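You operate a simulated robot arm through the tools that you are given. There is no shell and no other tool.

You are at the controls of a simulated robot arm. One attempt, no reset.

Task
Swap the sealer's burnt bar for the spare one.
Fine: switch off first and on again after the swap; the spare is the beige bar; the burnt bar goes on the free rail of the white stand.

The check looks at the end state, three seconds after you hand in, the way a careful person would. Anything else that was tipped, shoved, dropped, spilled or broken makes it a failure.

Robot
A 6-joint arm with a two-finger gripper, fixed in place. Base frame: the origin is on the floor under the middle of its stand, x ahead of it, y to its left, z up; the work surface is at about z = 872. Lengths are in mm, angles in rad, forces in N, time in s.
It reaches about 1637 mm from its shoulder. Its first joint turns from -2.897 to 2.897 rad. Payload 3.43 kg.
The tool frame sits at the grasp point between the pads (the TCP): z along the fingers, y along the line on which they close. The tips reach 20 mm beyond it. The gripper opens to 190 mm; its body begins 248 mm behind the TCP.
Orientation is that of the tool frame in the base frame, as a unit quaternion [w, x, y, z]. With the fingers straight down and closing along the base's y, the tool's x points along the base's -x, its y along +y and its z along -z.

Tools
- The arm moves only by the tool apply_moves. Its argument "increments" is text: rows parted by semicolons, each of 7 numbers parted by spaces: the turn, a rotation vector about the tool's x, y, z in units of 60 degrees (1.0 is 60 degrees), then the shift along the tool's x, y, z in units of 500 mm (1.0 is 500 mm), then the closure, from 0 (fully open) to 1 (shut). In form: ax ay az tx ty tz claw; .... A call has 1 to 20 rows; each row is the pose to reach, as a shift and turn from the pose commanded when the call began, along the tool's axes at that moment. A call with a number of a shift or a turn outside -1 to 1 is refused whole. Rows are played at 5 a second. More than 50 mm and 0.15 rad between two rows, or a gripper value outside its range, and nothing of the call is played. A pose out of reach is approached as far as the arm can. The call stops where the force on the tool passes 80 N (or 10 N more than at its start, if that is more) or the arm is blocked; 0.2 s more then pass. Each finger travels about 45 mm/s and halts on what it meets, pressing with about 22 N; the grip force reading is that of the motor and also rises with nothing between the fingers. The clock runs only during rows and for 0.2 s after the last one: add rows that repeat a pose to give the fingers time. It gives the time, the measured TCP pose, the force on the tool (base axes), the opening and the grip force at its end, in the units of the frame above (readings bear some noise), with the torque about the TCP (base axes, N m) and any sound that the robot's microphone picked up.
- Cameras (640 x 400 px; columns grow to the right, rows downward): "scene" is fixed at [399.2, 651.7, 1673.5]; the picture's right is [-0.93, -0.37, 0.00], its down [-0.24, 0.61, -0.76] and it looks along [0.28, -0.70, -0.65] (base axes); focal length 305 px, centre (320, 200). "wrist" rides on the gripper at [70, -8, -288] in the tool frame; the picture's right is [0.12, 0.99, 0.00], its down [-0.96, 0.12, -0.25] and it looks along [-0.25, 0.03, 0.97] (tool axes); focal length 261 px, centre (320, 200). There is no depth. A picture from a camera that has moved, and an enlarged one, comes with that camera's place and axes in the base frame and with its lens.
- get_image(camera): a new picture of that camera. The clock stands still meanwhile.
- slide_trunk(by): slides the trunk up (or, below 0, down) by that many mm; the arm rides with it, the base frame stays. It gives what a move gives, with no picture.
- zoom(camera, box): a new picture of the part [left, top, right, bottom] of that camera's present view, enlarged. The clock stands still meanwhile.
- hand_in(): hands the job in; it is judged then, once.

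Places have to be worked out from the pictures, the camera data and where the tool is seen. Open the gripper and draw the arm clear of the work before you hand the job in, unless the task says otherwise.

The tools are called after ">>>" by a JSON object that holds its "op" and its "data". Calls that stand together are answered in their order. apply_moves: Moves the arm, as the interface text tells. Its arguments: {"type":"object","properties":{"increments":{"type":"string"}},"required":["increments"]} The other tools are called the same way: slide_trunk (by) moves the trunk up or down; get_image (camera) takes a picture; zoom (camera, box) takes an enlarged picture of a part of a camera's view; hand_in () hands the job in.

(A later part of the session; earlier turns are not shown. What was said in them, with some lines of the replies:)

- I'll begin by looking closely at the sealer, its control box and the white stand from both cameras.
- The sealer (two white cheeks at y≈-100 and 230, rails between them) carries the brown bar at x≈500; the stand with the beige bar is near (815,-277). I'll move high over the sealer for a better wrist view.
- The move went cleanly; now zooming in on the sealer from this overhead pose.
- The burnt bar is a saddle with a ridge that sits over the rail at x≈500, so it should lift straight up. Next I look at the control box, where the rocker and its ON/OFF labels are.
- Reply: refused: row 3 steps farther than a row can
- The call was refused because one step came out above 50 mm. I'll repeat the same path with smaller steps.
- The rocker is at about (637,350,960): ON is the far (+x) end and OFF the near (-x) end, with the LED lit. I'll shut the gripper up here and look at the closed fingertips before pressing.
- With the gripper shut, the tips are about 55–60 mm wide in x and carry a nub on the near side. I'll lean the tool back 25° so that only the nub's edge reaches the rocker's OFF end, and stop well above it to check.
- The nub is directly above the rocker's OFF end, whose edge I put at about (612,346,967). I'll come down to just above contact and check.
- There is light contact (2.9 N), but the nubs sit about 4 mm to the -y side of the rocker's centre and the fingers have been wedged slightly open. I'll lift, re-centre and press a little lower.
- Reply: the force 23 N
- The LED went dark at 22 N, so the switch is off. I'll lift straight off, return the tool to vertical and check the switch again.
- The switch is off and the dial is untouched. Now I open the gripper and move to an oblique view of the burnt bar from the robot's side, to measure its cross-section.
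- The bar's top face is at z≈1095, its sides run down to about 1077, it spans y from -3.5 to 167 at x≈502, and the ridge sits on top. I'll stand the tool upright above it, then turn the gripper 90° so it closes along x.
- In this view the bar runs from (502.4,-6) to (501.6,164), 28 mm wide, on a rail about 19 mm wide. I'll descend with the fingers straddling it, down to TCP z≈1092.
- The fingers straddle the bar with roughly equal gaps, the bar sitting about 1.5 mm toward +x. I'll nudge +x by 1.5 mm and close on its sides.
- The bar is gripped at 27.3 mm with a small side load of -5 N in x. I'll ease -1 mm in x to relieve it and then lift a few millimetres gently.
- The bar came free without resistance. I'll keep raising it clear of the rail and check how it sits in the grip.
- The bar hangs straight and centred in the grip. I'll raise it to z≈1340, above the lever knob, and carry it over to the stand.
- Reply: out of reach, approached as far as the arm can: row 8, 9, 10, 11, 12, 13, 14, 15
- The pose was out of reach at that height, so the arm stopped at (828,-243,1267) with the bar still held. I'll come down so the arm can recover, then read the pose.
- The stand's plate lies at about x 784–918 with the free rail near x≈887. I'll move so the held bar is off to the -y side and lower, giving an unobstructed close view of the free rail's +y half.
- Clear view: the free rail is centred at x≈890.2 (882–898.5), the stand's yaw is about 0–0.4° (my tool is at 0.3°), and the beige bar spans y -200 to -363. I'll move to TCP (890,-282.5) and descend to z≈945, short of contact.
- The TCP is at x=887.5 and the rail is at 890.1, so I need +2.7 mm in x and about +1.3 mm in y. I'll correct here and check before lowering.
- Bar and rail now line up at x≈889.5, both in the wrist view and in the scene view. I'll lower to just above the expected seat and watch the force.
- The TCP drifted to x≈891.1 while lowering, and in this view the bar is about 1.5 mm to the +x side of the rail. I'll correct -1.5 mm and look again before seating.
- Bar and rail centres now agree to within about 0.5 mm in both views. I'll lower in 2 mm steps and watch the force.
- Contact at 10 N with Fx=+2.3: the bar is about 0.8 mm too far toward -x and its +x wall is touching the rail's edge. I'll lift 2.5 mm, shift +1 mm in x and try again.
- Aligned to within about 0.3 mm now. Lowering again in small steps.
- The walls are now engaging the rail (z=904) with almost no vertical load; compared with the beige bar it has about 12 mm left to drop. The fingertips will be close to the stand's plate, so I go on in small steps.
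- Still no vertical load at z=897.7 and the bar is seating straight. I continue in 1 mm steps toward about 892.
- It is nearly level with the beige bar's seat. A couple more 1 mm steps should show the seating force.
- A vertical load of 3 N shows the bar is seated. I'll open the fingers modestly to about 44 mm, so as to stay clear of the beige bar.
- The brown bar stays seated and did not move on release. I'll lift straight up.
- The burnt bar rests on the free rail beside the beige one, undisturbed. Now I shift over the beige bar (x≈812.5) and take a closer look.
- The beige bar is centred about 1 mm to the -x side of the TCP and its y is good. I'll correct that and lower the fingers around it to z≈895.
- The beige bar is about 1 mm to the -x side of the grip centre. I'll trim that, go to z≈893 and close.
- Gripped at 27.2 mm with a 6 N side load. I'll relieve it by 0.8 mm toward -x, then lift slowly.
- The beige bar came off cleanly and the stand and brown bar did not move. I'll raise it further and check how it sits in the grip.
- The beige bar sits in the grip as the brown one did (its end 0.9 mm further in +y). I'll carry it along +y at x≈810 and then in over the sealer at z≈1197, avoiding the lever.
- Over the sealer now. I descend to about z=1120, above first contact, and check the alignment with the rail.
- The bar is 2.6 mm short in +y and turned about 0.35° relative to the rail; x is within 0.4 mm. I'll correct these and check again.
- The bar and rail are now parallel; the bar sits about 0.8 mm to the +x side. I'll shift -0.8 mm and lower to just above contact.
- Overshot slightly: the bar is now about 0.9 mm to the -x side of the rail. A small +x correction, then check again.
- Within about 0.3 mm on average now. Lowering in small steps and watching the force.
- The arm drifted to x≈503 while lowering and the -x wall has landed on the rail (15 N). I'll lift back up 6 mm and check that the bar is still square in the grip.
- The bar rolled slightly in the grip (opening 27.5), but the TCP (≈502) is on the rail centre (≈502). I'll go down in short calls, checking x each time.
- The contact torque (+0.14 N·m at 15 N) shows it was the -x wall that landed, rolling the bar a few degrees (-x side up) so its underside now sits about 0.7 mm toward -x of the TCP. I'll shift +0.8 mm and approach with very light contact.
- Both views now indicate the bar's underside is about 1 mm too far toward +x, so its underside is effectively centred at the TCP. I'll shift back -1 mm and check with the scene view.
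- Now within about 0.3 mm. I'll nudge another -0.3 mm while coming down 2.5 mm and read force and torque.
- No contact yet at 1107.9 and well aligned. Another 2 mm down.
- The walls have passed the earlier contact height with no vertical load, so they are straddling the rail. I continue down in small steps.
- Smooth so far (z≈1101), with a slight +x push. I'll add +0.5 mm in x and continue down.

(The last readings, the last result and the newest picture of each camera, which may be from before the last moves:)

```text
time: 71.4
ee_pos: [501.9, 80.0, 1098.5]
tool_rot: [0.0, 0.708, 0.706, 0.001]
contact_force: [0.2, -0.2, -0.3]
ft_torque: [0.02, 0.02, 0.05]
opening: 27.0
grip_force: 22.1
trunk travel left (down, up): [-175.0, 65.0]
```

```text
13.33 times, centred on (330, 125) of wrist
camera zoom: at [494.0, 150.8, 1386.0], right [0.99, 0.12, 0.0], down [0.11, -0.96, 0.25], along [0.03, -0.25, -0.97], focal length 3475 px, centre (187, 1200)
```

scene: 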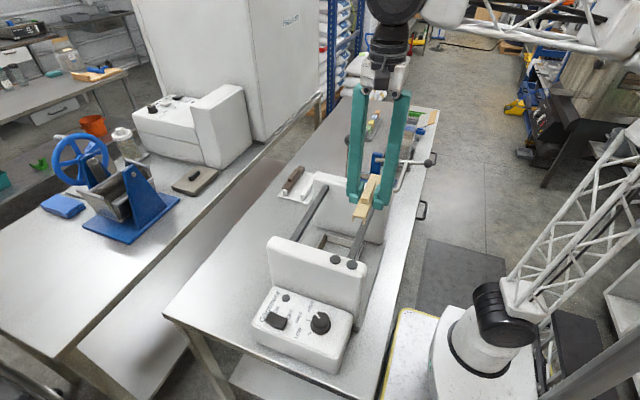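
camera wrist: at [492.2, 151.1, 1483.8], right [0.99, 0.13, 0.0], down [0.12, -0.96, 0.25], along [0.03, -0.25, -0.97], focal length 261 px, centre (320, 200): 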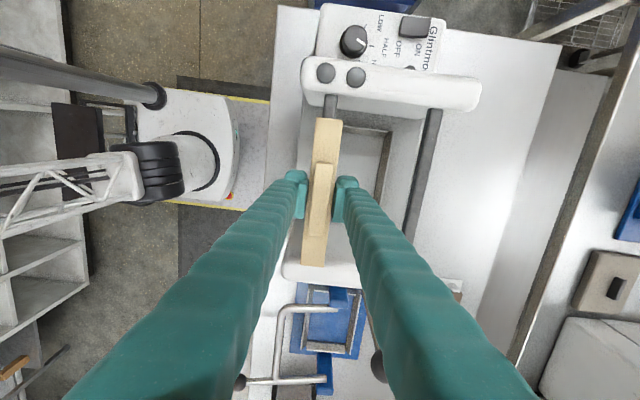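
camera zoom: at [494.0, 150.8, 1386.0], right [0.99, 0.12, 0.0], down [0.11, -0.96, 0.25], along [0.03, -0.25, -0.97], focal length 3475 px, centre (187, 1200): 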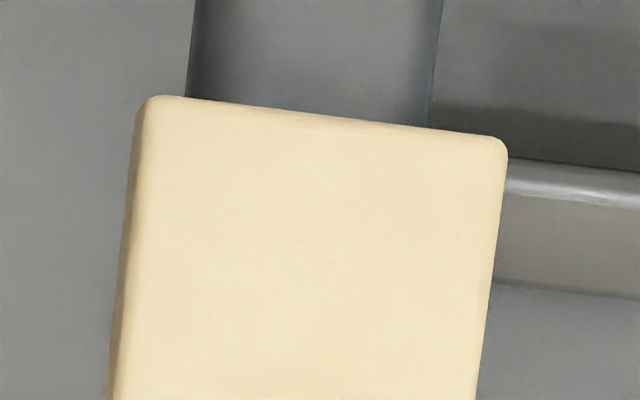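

Still free and straddling. Continuing toward the seat at around z≈1093.

>>> {"op": "apply_moves", "data": {"increments": "0 0 0 0 -0.0004 0.003 1; 0 0 0 0 -0.0004 0.006 1; 0 0 0 0 -0.0004 0.006 1"}}

>>> {"op": "apply_moves", "data": {"increments": "0 0 0 0 0 0.002 1; 0 0 0 0 0 0.004 1; 0 0 0 0 0 0.004 1"}}

>>> {"op": "zoom", "data": {"camera": "scene", "box": [340, 225, 370, 255]}}

>>> {"op": "zoom", "data": {"camera": "wrist", "box": [310, 110, 350, 140]}}

```text
time: 72.2
ee_pos: [501.0, 78.3, 1094.8]
tool_rot: [0.0, 0.708, 0.706, 0.001]
contact_force: [-0.1, -1.0, -0.2]
ft_torque: [-0.02, -0.02, 0.0]
opening: 27.3
grip_force: 21.9
trunk travel left (down, up): [-175.0, 65.0]
```

```text
time: 73.0
ee_pos: [501.3, 78.6, 1093.2]
tool_rot: [0.0, 0.708, 0.706, 0.0]
contact_force: [-1.2, -0.3, -0.2]
ft_torque: [0.06, 0.0, 0.0]
opening: 27.5
grip_force: 21.8
trunk travel left (down, up): [-175.0, 65.0]
```

```text
13.33 times, centred on (355, 240) of scene
camera zoom: at [399.2, 651.7, 1673.5], right [-0.93, -0.37, 0.0], down [-0.24, 0.61, -0.76], along [0.28, -0.7, -0.65], focal length 4072 px, centre (-147, -333)
```

zoom: 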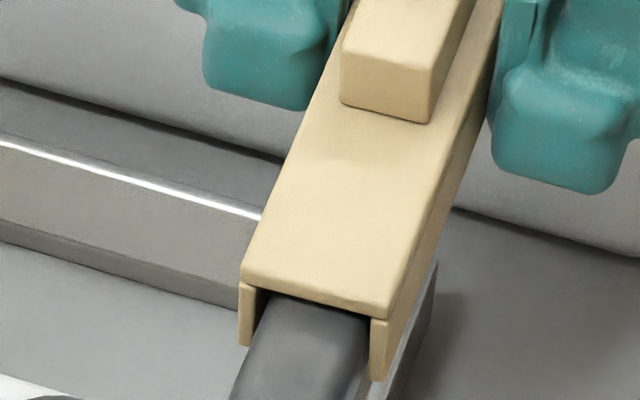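

```text
13.33 times, centred on (330, 125) of wrist
camera zoom: at [493.7, 149.9, 1380.4], right [0.99, 0.12, 0.0], down [0.11, -0.96, 0.25], along [0.03, -0.25, -0.97], focal length 3475 px, centre (187, 1200)
```

zoom: 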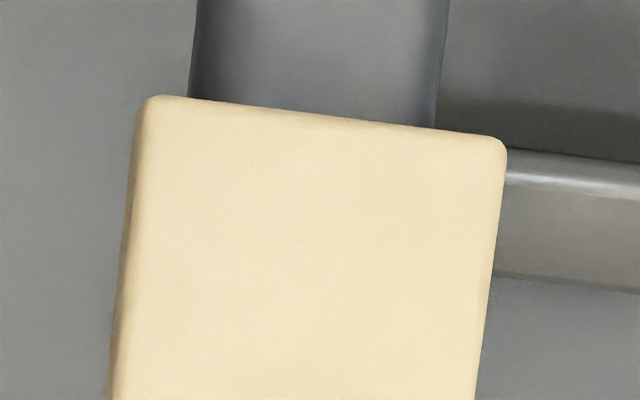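

Nearly seated, with a thin gap left. Continuing in 1 mm steps until the load shows.

>>> {"op": "apply_moves", "data": {"increments": "0 0 0 0 0.0004 0.002 1; 0 0 0 0 0.0004 0.004 1; 0 0 0 0 0.0004 0.004 1"}}

>>> {"op": "zoom", "data": {"camera": "scene", "box": [340, 225, 370, 255]}}

>>> {"op": "zoom", "data": {"camera": "wrist", "box": [310, 110, 350, 140]}}

```text
time: 73.8
ee_pos: [501.5, 79.8, 1091.2]
tool_rot: [0.0, 0.707, 0.707, 0.0]
contact_force: [-1.7, -0.3, 1.9]
ft_torque: [-0.01, 0.0, 0.03]
opening: 27.3
grip_force: 21.5
trunk travel left (down, up): [-175.0, 65.0]
```

```text
13.33 times, centred on (355, 240) of scene
camera zoom: at [399.2, 651.7, 1673.5], right [-0.93, -0.37, 0.0], down [-0.24, 0.61, -0.76], along [0.28, -0.7, -0.65], focal length 4072 px, centre (-147, -333)
```

zoom: 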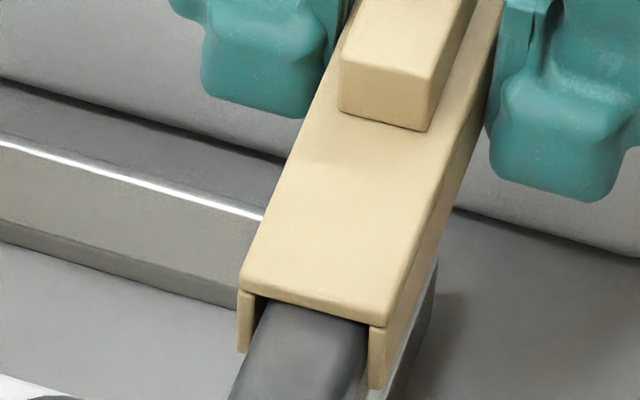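

```text
13.33 times, centred on (330, 125) of wrist
camera zoom: at [493.7, 150.3, 1378.6], right [0.99, 0.12, 0.0], down [0.11, -0.96, 0.25], along [0.03, -0.25, -0.97], focal length 3475 px, centre (187, 1200)
```

zoom: 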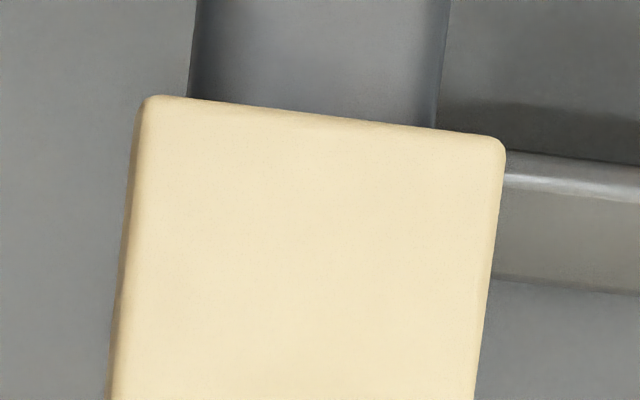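

A first light load (1.9 N). One more millimetre to square it on the rail.

>>> {"op": "apply_moves", "data": {"increments": "0 0 0 0 0 0.0015 1; 0 0 0 0 0 0.0025 1; 0 0 0 0 0 0.0025 1"}}

>>> {"op": "zoom", "data": {"camera": "scene", "box": [340, 225, 370, 255]}}

>>> {"op": "zoom", "data": {"camera": "wrist", "box": [310, 110, 350, 140]}}

```text
time: 74.6
ee_pos: [501.4, 79.1, 1090.9]
tool_rot: [0.0, 0.707, 0.707, 0.0]
contact_force: [3.3, -3.1, 10.8]
ft_torque: [-0.05, -0.12, 0.02]
opening: 27.6
grip_force: 22.0
trunk travel left (down, up): [-175.0, 65.0]
```

```text
13.33 times, centred on (355, 240) of scene
camera zoom: at [399.2, 651.7, 1673.5], right [-0.93, -0.37, 0.0], down [-0.24, 0.61, -0.76], along [0.28, -0.7, -0.65], focal length 4072 px, centre (-147, -333)
```

zoom: 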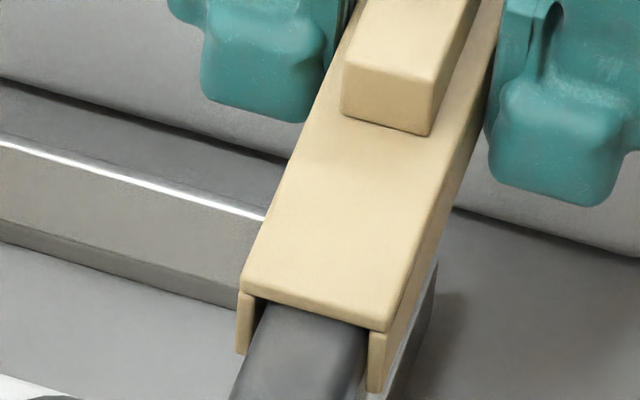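

```text
13.33 times, centred on (330, 125) of wrist
camera zoom: at [493.5, 150.7, 1377.7], right [0.99, 0.12, 0.0], down [0.11, -0.96, 0.25], along [0.03, -0.25, -0.97], focal length 3475 px, centre (187, 1200)
```

zoom: 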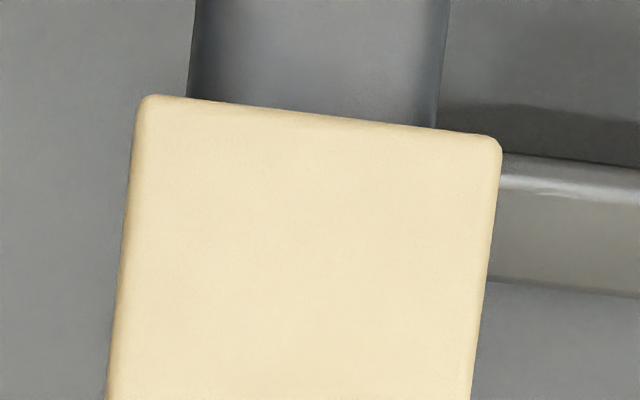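

10.8 N with the load on the +x side pushed the bar square again; it's seated on the rail. Now I open the fingers.

>>> {"op": "apply_moves", "data": {"increments": "0 0 0 0 0 0 0.83; 0 0 0 0 0 0 0.75; 0 0 0 0 0 0 0.7; 0 0 0 0 0 0 0.7; 0 0 0 0 0 0 0.7"}}

>>> {"op": "zoom", "data": {"camera": "scene", "box": [330, 190, 390, 250]}}

>>> {"op": "zoom", "data": {"camera": "wrist", "box": [260, 80, 400, 300]}}

```text
time: 75.8
ee_pos: [502.1, 79.1, 1090.0]
tool_rot: [0.0, 0.708, 0.706, 0.0]
contact_force: [-0.6, 0.1, 0.0]
ft_torque: [-0.01, 0.02, 0.02]
opening: 57.1
grip_force: 0.1
trunk travel left (down, up): [-175.0, 65.0]
```

```text
6.67 times, centred on (360, 220) of scene
camera zoom: at [399.2, 651.7, 1673.5], right [-0.93, -0.37, 0.0], down [-0.24, 0.61, -0.76], along [0.28, -0.7, -0.65], focal length 2036 px, centre (53, 67)
```

zoom: 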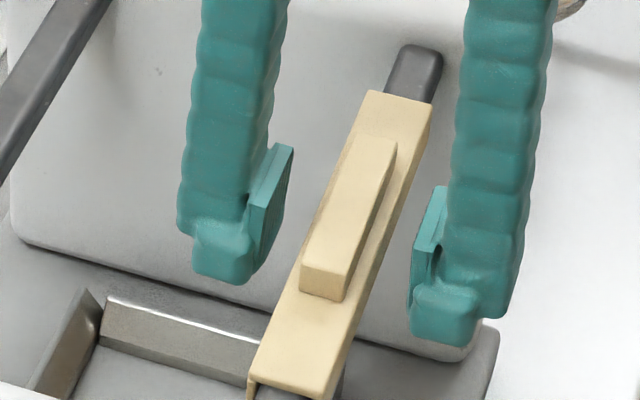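

```text
1.82 times, centred on (330, 190) of wrist
camera zoom: at [493.5, 151.1, 1377.3], right [0.99, 0.12, 0.0], down [0.11, -0.96, 0.25], along [0.03, -0.25, -0.97], focal length 474 px, centre (302, 218)
```

zoom: 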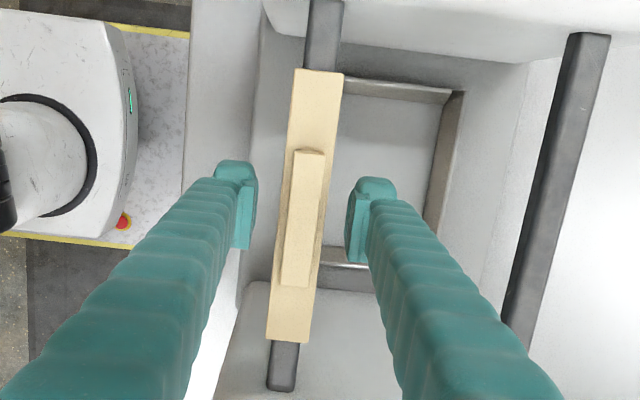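

The beige bar rests flat on the sealer's rail. I lift straight up and clear, then inspect it.

>>> {"op": "apply_moves", "data": {"increments": "0 0 0 0 0 -0.03 0.7; 0 0 0 0 0 -0.06 0.7; 0 0 0 0 0 -0.12 0.7; 0 0 0 0 0 -0.2 0.7; 0 0 0 0 0 -0.28 0.7; 0 0 0 0 0 -0.34 0.7; 0 0 0 0 0 -0.34 0.7"}}

>>> {"op": "get_image", "data": {"camera": "wrist"}}

>>> {"op": "zoom", "data": {"camera": "scene", "box": [310, 170, 410, 270]}}

>>> {"op": "zoom", "data": {"camera": "scene", "box": [340, 225, 370, 255]}}

```text
time: 77.4
ee_pos: [501.4, 82.3, 1260.9]
tool_rot: [-0.001, 0.708, 0.706, 0.0]
contact_force: [0.7, 0.5, -0.5]
ft_torque: [0.02, 0.01, -0.03]
opening: 56.9
grip_force: 0.1
trunk travel left (down, up): [-175.0, 65.0]
```

```text
taken
camera wrist: at [492.3, 152.2, 1548.2], right [0.99, 0.12, 0.0], down [0.11, -0.96, 0.25], along [0.03, -0.25, -0.97], focal length 261 px, centre (320, 200)
```

wrist: 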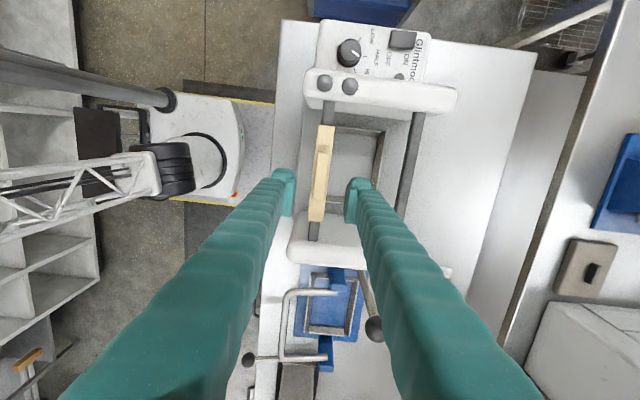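

```text
4.00 times, centred on (360, 220) of scene
camera zoom: at [399.2, 651.7, 1673.5], right [-0.93, -0.37, 0.0], down [-0.24, 0.61, -0.76], along [0.28, -0.7, -0.65], focal length 1222 px, centre (160, 120)
```

zoom: 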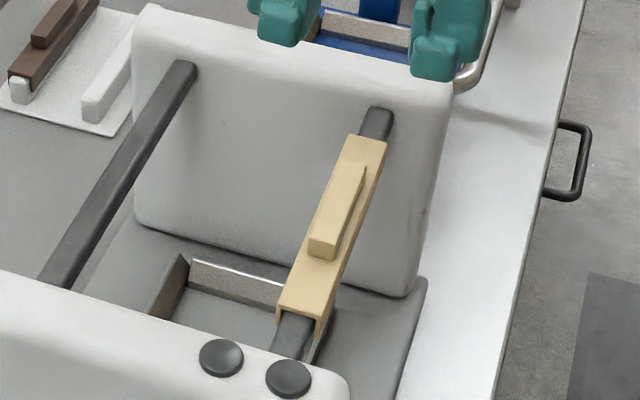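

```text
13.33 times, centred on (355, 240) of scene
camera zoom: at [399.2, 651.7, 1673.5], right [-0.93, -0.37, 0.0], down [-0.24, 0.61, -0.76], along [0.28, -0.7, -0.65], focal length 4072 px, centre (-147, -333)
```

zoom: 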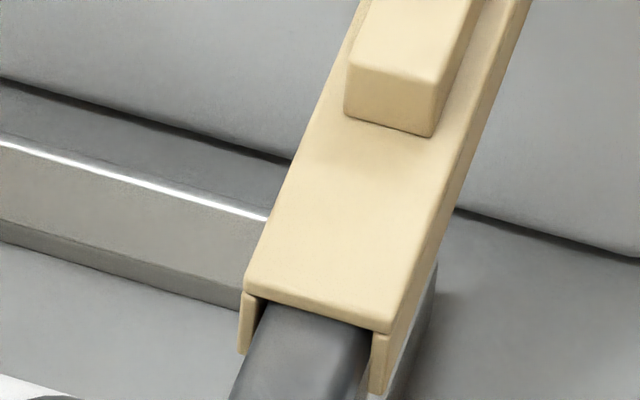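

The spare bar is seated properly on the sealer, and the burnt one is on the stand. Now I turn the gripper back to its original yaw and shut it, to press the ON end of the switch.

>>> {"op": "apply_moves", "data": {"increments": "0 0 -0.125 0 0 0 0.8; 0 0 -0.25 0 0 0 0.9; 0 0 -0.375 0 0 0 1; 0 0 -0.5 0 0 0 1; 0 0 -0.625 0 0 0 1; 0 0 -0.75 0 0 0 1; 0 0 -0.75 0 0 0 1"}}

>>> {"op": "apply_moves", "data": {"increments": "0 0 -0.125 0 0 0 1; 0 0 -0.25 0 0 0 1; 0 0 -0.375 0 0 0 1; 0 0 -0.5 0 0 0 1; 0 0 -0.625 0 0 0 1; 0 0 -0.75 0 0 0 1; 0 0 -0.75 0 0 0 1"}}

```text
time: 79.0
ee_pos: [500.9, 80.0, 1258.7]
tool_rot: [0.001, 0.383, 0.924, 0.0]
contact_force: [0.4, 0.1, 0.3]
ft_torque: [-0.02, 0.05, 0.01]
opening: 0.1
grip_force: 22.1
trunk travel left (down, up): [-175.0, 65.0]
```

```text
time: 80.6
ee_pos: [501.5, 79.1, 1259.7]
tool_rot: [0.0, 0.001, 1.0, 0.001]
contact_force: [-0.5, -0.5, 0.2]
ft_torque: [0.0, -0.01, -0.02]
opening: 0.0
grip_force: 21.4
trunk travel left (down, up): [-175.0, 65.0]
```

Upright and closed. Moving over to the control box above the ON end with the 25° lean.

>>> {"op": "apply_moves", "data": {"increments": "0 -0.0521 0 -0.0424 0.0677 0 1; 0 -0.1042 0 -0.0848 0.1354 0 1; 0 -0.1563 0 -0.1271 0.2032 0 1; 0 -0.2083 0 -0.1695 0.2709 0 1; 0 -0.2604 0 -0.2119 0.3386 0 1; 0 -0.3125 0 -0.2543 0.4063 0 1; 0 -0.3646 0 -0.2966 0.4741 0 1; 0 -0.4167 0 -0.339 0.5418 0 1; 0 -0.4167 0 -0.339 0.5418 0.08 1; 0 -0.4167 0 -0.339 0.5418 0.16 1; 0 -0.4167 0 -0.339 0.5418 0.24 1; 0 -0.4167 0 -0.339 0.5418 0.32 1; 0 -0.4167 0 -0.339 0.5418 0.4 1; 0 -0.4167 0 -0.339 0.5418 0.4 1"}}

>>> {"op": "get_image", "data": {"camera": "wrist"}}

>>> {"op": "zoom", "data": {"camera": "scene", "box": [220, 260, 340, 360]}}

>>> {"op": "zoom", "data": {"camera": "wrist", "box": [260, 110, 380, 230]}}

```text
time: 83.6
ee_pos: [671.8, 350.5, 1058.3]
tool_rot: [0.216, 0.001, 0.976, 0.001]
contact_force: [-0.2, 0.7, -0.6]
ft_torque: [0.01, 0.0, -0.01]
opening: 0.0
grip_force: 22.5
trunk travel left (down, up): [-175.0, 65.0]
```

```text
taken
camera wrist: at [488.1, 342.7, 1289.1], right [-0.11, 0.99, -0.05], down [0.77, 0.11, 0.63], along [0.63, 0.03, -0.77], focal length 261 px, centre (320, 200)
```

wrist: 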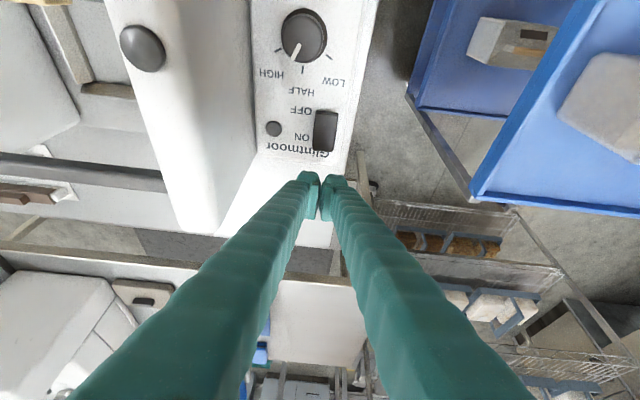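

```text
4.00 times, centred on (280, 310) of scene
camera zoom: at [399.2, 651.7, 1673.5], right [-0.93, -0.37, 0.0], down [-0.24, 0.61, -0.76], along [0.28, -0.7, -0.65], focal length 1222 px, centre (480, -240)
```

zoom: 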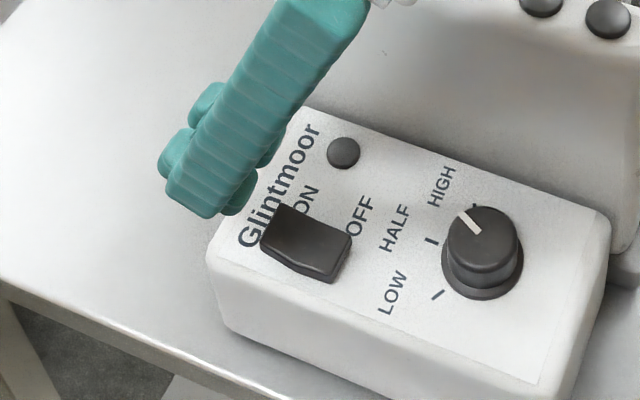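

```text
3.33 times, centred on (320, 170) of wrist
camera zoom: at [488.1, 342.7, 1289.1], right [-0.11, 0.99, -0.05], down [0.77, 0.11, 0.63], along [0.63, 0.03, -0.77], focal length 869 px, centre (320, 300)
```

zoom: 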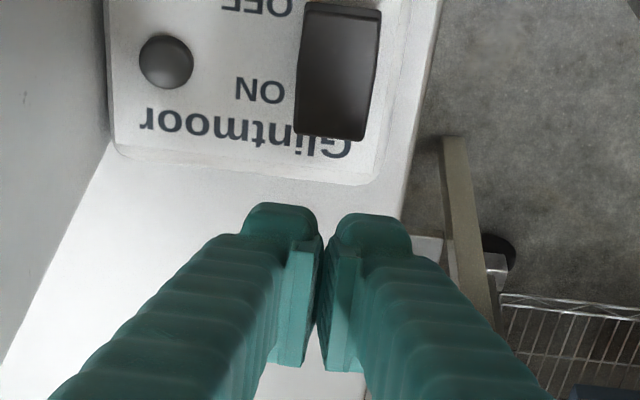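

The nub is over the ON end: its edge is at x≈664 and my contact point is x≈656, y≈350. I descend to just above it.

>>> {"op": "apply_moves", "data": {"increments": "0 0 0 0.022 0 0.0471 1; 0 0 0 0.0423 0 0.0906 1; 0 0 0 0.0423 0 0.0906 1"}}

>>> {"op": "zoom", "data": {"camera": "wrist", "box": [260, 110, 380, 230]}}

>>> {"op": "zoom", "data": {"camera": "scene", "box": [240, 270, 320, 350]}}

```text
time: 84.4
ee_pos: [672.2, 353.0, 1010.2]
tool_rot: [0.216, 0.001, 0.976, -0.001]
contact_force: [-0.4, 0.4, -1.4]
ft_torque: [0.01, 0.0, 0.02]
opening: 0.0
grip_force: 21.5
trunk travel left (down, up): [-175.0, 65.0]
```

```text
3.33 times, centred on (320, 170) of wrist
camera zoom: at [488.0, 344.7, 1241.4], right [-0.11, 0.99, -0.05], down [0.77, 0.11, 0.63], along [0.63, 0.03, -0.77], focal length 869 px, centre (320, 300)
```

zoom: 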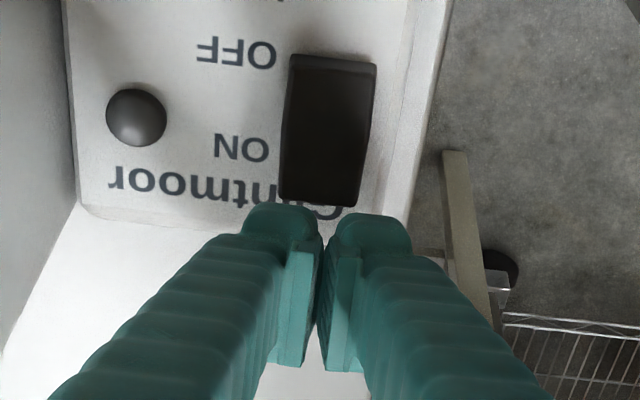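

```text
5.00 times, centred on (280, 310) of scene
camera zoom: at [399.2, 651.7, 1673.5], right [-0.93, -0.37, 0.0], down [-0.24, 0.61, -0.76], along [0.28, -0.7, -0.65], focal length 1527 px, centre (520, -350)
```

zoom: 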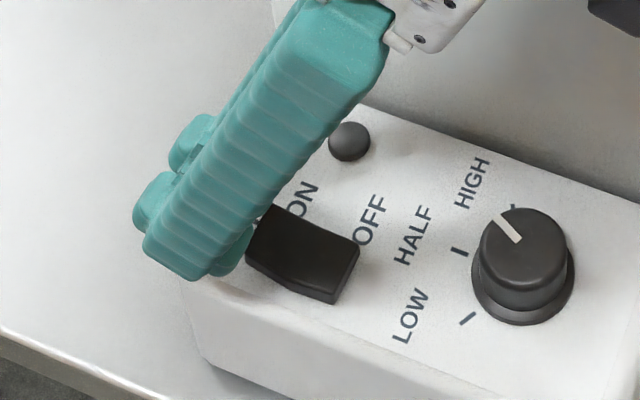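

The nub overlaps only the very edge of the ON end and is about 3 mm too far in +y. I'll shift 7 mm toward -x and 3 mm toward -y, staying above it.

>>> {"op": "apply_moves", "data": {"increments": "0 0 0 0.0127 -0.006 -0.0059 1; 0 0 0 0.0127 -0.006 -0.0059 1; 0 0 0 0.0127 -0.006 -0.0059 1"}}

>>> {"op": "zoom", "data": {"camera": "wrist", "box": [260, 110, 380, 230]}}

```text
time: 85.2
ee_pos: [667.2, 349.2, 1010.6]
tool_rot: [0.216, 0.0, 0.976, 0.0]
contact_force: [0.3, -0.2, 0.3]
ft_torque: [-0.05, -0.02, 0.02]
opening: 0.1
grip_force: 22.0
trunk travel left (down, up): [-175.0, 65.0]
```

```text
3.33 times, centred on (320, 170) of wrist
camera zoom: at [481.1, 340.2, 1240.5], right [-0.11, 0.99, -0.05], down [0.77, 0.11, 0.63], along [0.63, 0.03, -0.77], focal length 869 px, centre (320, 300)
```

zoom: 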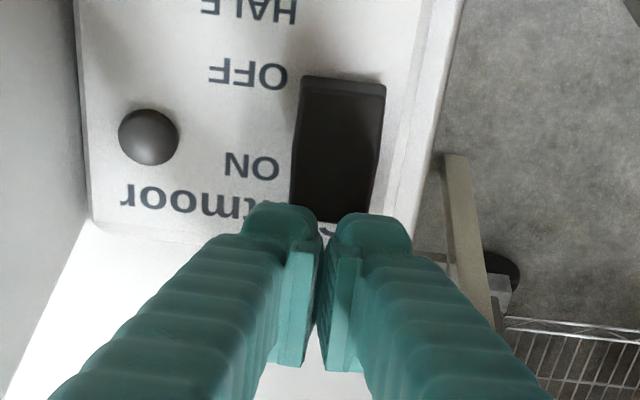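

Overlap is good now. I add +2 mm in y and press down gently.

>>> {"op": "apply_moves", "data": {"increments": "0 0 0 0.0034 0.004 0.0072 1; 0 0 0 0.0068 0.004 0.0145 1; 0 0 0 0.0085 0.004 0.0181 1; 0 0 0 0.0085 0.004 0.0181 1"}}

>>> {"op": "zoom", "data": {"camera": "wrist", "box": [260, 110, 380, 230]}}

>>> {"op": "zoom", "data": {"camera": "scene", "box": [240, 270, 320, 350]}}

```text
time: 86.2
ee_pos: [664.9, 349.6, 1000.3]
tool_rot: [0.216, 0.001, 0.976, 0.0]
contact_force: [-1.1, 0.5, 2.0]
ft_torque: [0.0, 0.02, 0.01]
opening: 6.2
grip_force: 34.5
trunk travel left (down, up): [-175.0, 65.0]
```

```text
3.33 times, centred on (320, 170) of wrist
camera zoom: at [480.3, 341.8, 1230.1], right [-0.11, 0.99, -0.05], down [0.77, 0.11, 0.63], along [0.63, 0.03, -0.77], focal length 869 px, centre (320, 300)
```

zoom: 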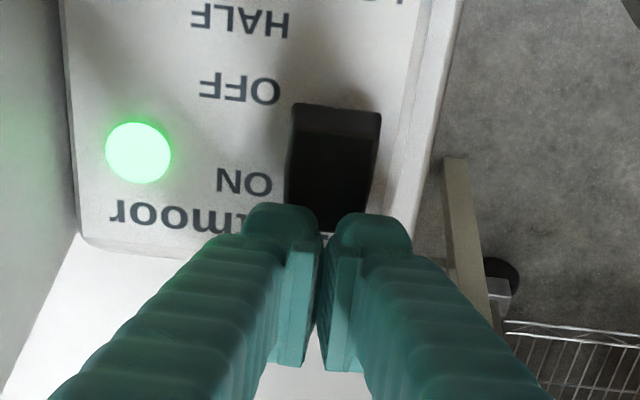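

```text
5.00 times, centred on (280, 310) of scene
camera zoom: at [399.2, 651.7, 1673.5], right [-0.93, -0.37, 0.0], down [-0.24, 0.61, -0.76], along [0.28, -0.7, -0.65], focal length 1527 px, centre (520, -350)
```

zoom: 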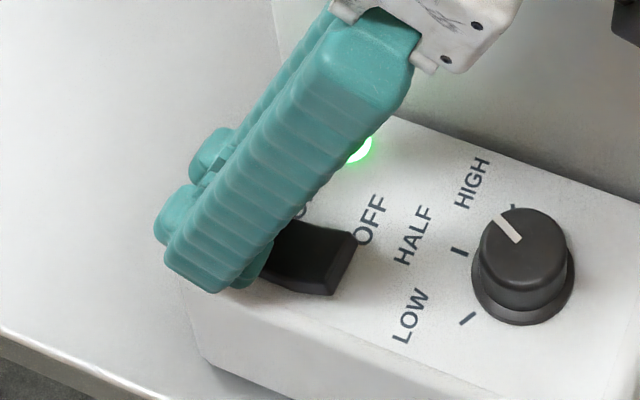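

The LED is lit again, so the switch is on. I lift straight off, return upright and open the gripper.

>>> {"op": "apply_moves", "data": {"increments": "0 0 0 -0.0211 0 -0.0453 1; 0 0 0 -0.0507 0 -0.1087 1; 0 0.1 0 -0.0845 0 -0.1812 1; 0 0.2 0 -0.1183 0 -0.2537 1; 0 0.3 0 -0.1521 0 -0.3262 1; 0 0.4167 0 -0.186 0 -0.3987 1; 0 0.4167 0 -0.2197 0 -0.471 1; 0 0.4167 0 -0.2535 0 -0.5436 1; 0 0.4167 0 -0.2535 0 -0.5436 1"}}

>>> {"op": "get_image", "data": {"camera": "scene"}}

>>> {"op": "zoom", "data": {"camera": "scene", "box": [240, 270, 360, 370]}}

>>> {"op": "get_image", "data": {"camera": "wrist"}}

```text
time: 88.2
ee_pos: [665.0, 347.4, 1298.5]
tool_rot: [0.0, 0.001, 1.0, 0.0]
contact_force: [-0.2, 0.1, -0.4]
ft_torque: [-0.01, -0.01, -0.04]
opening: 0.1
grip_force: 34.5
trunk travel left (down, up): [-175.0, 65.0]
```

```text
taken
```

scene: 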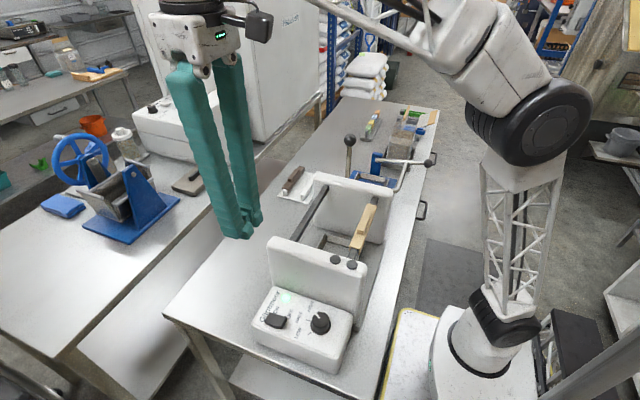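

```text
4.00 times, centred on (300, 320) of scene
camera zoom: at [399.2, 651.7, 1673.5], right [-0.93, -0.37, 0.0], down [-0.24, 0.61, -0.76], along [0.28, -0.7, -0.65], focal length 1222 px, centre (400, -280)
```

zoom: 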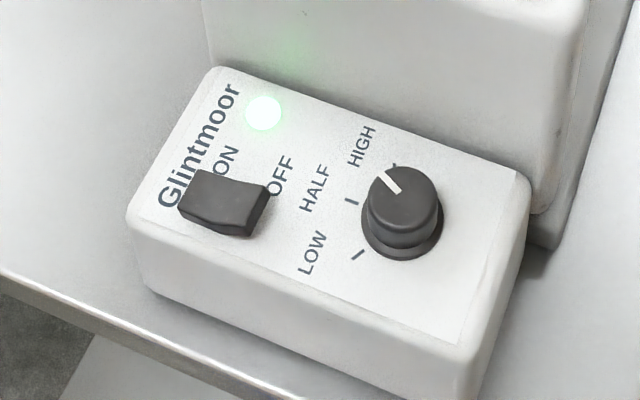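

```text
taken
camera wrist: at [594.9, 340.4, 1586.3], right [-0.12, 0.99, 0.0], down [0.96, 0.11, 0.25], along [0.25, 0.03, -0.97], focal length 261 px, centre (320, 200)
```

wrist: 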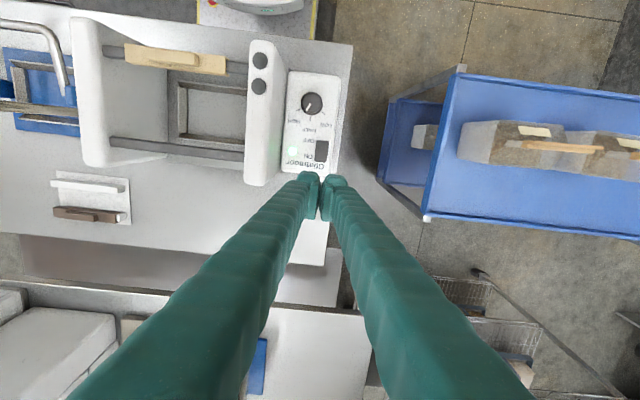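

Switch on, dial unchanged, both bars in place. A last close check of the two bars while I open the gripper and draw the arm back.

>>> {"op": "apply_moves", "data": {"increments": "0 0 0 0.05 -0.05 -0.05 0.5; 0 0 0 0.1 -0.1 -0.1 0; 0 0 0 0.15 -0.15 -0.1 0; 0 0 0 0.2 -0.2 -0.1 0; 0 0 0 0.25 -0.25 -0.1 0; 0 0 0 0.3 -0.3 -0.1 0; 0 0 0 0.35 -0.35 -0.1 0; 0 0 0 0.4 -0.4 -0.1 0; 0 0 0 0.4 -0.4 -0.1 0; 0 0 0 0.4 -0.4 -0.1 0; 0 0 0 0.4 -0.4 -0.1 0; 0 0 0 0.4 -0.4 -0.1 0"}}

>>> {"op": "get_image", "data": {"camera": "scene"}}

>>> {"op": "zoom", "data": {"camera": "scene", "box": [265, 150, 325, 210]}}

>>> {"op": "zoom", "data": {"camera": "scene", "box": [320, 180, 400, 270]}}

>>> {"op": "get_image", "data": {"camera": "wrist"}}

```text
time: 90.8
ee_pos: [465.8, 150.6, 1349.4]
tool_rot: [0.001, 0.001, 1.0, -0.001]
contact_force: [-0.7, -0.6, 0.9]
ft_torque: [-0.04, -0.04, 0.02]
opening: 190.0
grip_force: 0.0
out of reach, approached as far as the arm can: row 2, 3
trunk travel left (down, up): [-175.0, 65.0]
```

```text
taken
```

scene: 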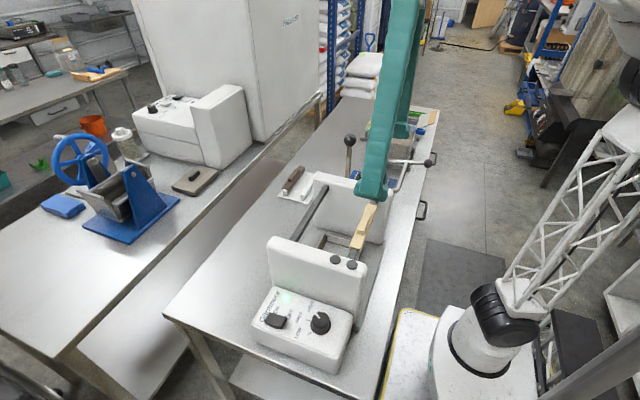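

```text
6.67 times, centred on (295, 180) of scene
camera zoom: at [399.2, 651.7, 1673.5], right [-0.93, -0.37, 0.0], down [-0.24, 0.61, -0.76], along [0.28, -0.7, -0.65], focal length 2036 px, centre (487, 333)
```

zoom: 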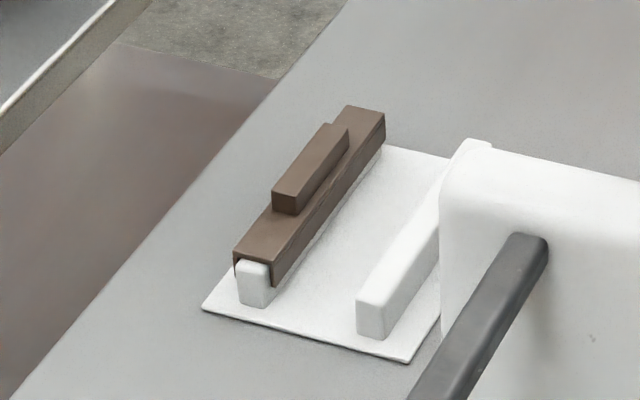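

```text
4.44 times, centred on (360, 225) of scene
camera zoom: at [399.2, 651.7, 1673.5], right [-0.93, -0.37, 0.0], down [-0.24, 0.61, -0.76], along [0.28, -0.7, -0.65], focal length 1357 px, centre (142, 89)
```

zoom: 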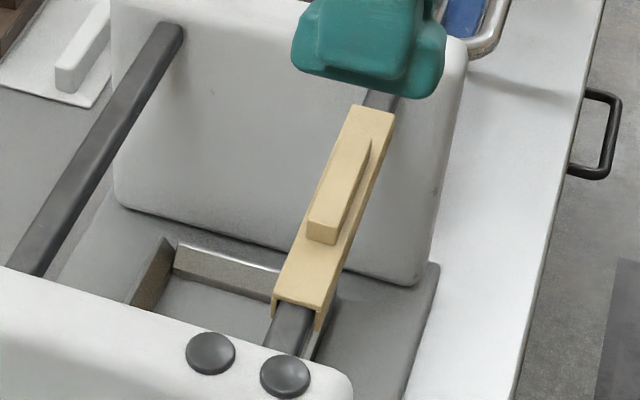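

```text
taken
camera wrist: at [395.2, 142.9, 1636.4], right [-0.12, 0.99, 0.0], down [0.96, 0.11, 0.25], along [0.25, 0.03, -0.97], focal length 261 px, centre (320, 200)
```

wrist: 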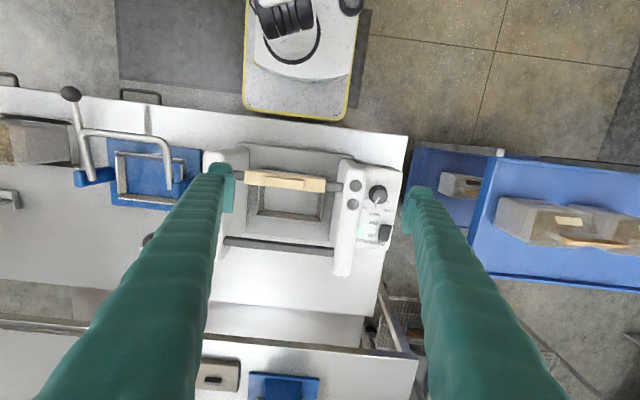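

The beige bar sits on the sealer's rail, the burnt bar is on the stand's other rail, the LED is lit, the dial is unchanged, and the open gripper hangs well clear. I'm handing in.

>>> {"op": "hand_in", "data": {}}

```text
The job is handed in.
```

The swap is done and handed in. I don't have the check's result.

- **Spare bar:** the beige bar sits flat on the sealer's rail, about 1 mm from where the burnt one was along the rail. On the first try it caught the rail's edge at about 15 N. I lifted it, realigned it and seated it.
- **Burnt bar:** it rests on the rail of the white stand that was free, and the stand did not move.
- **Switch:** I turned it off before the swap and the light went dark. I turned it on again afterwards and the light is lit. The heat dial is where it was.
- **Arm:** the gripper is open, upright and well above the sealer.

In the last pictures, nothing else on the bench looks tipped or moved.
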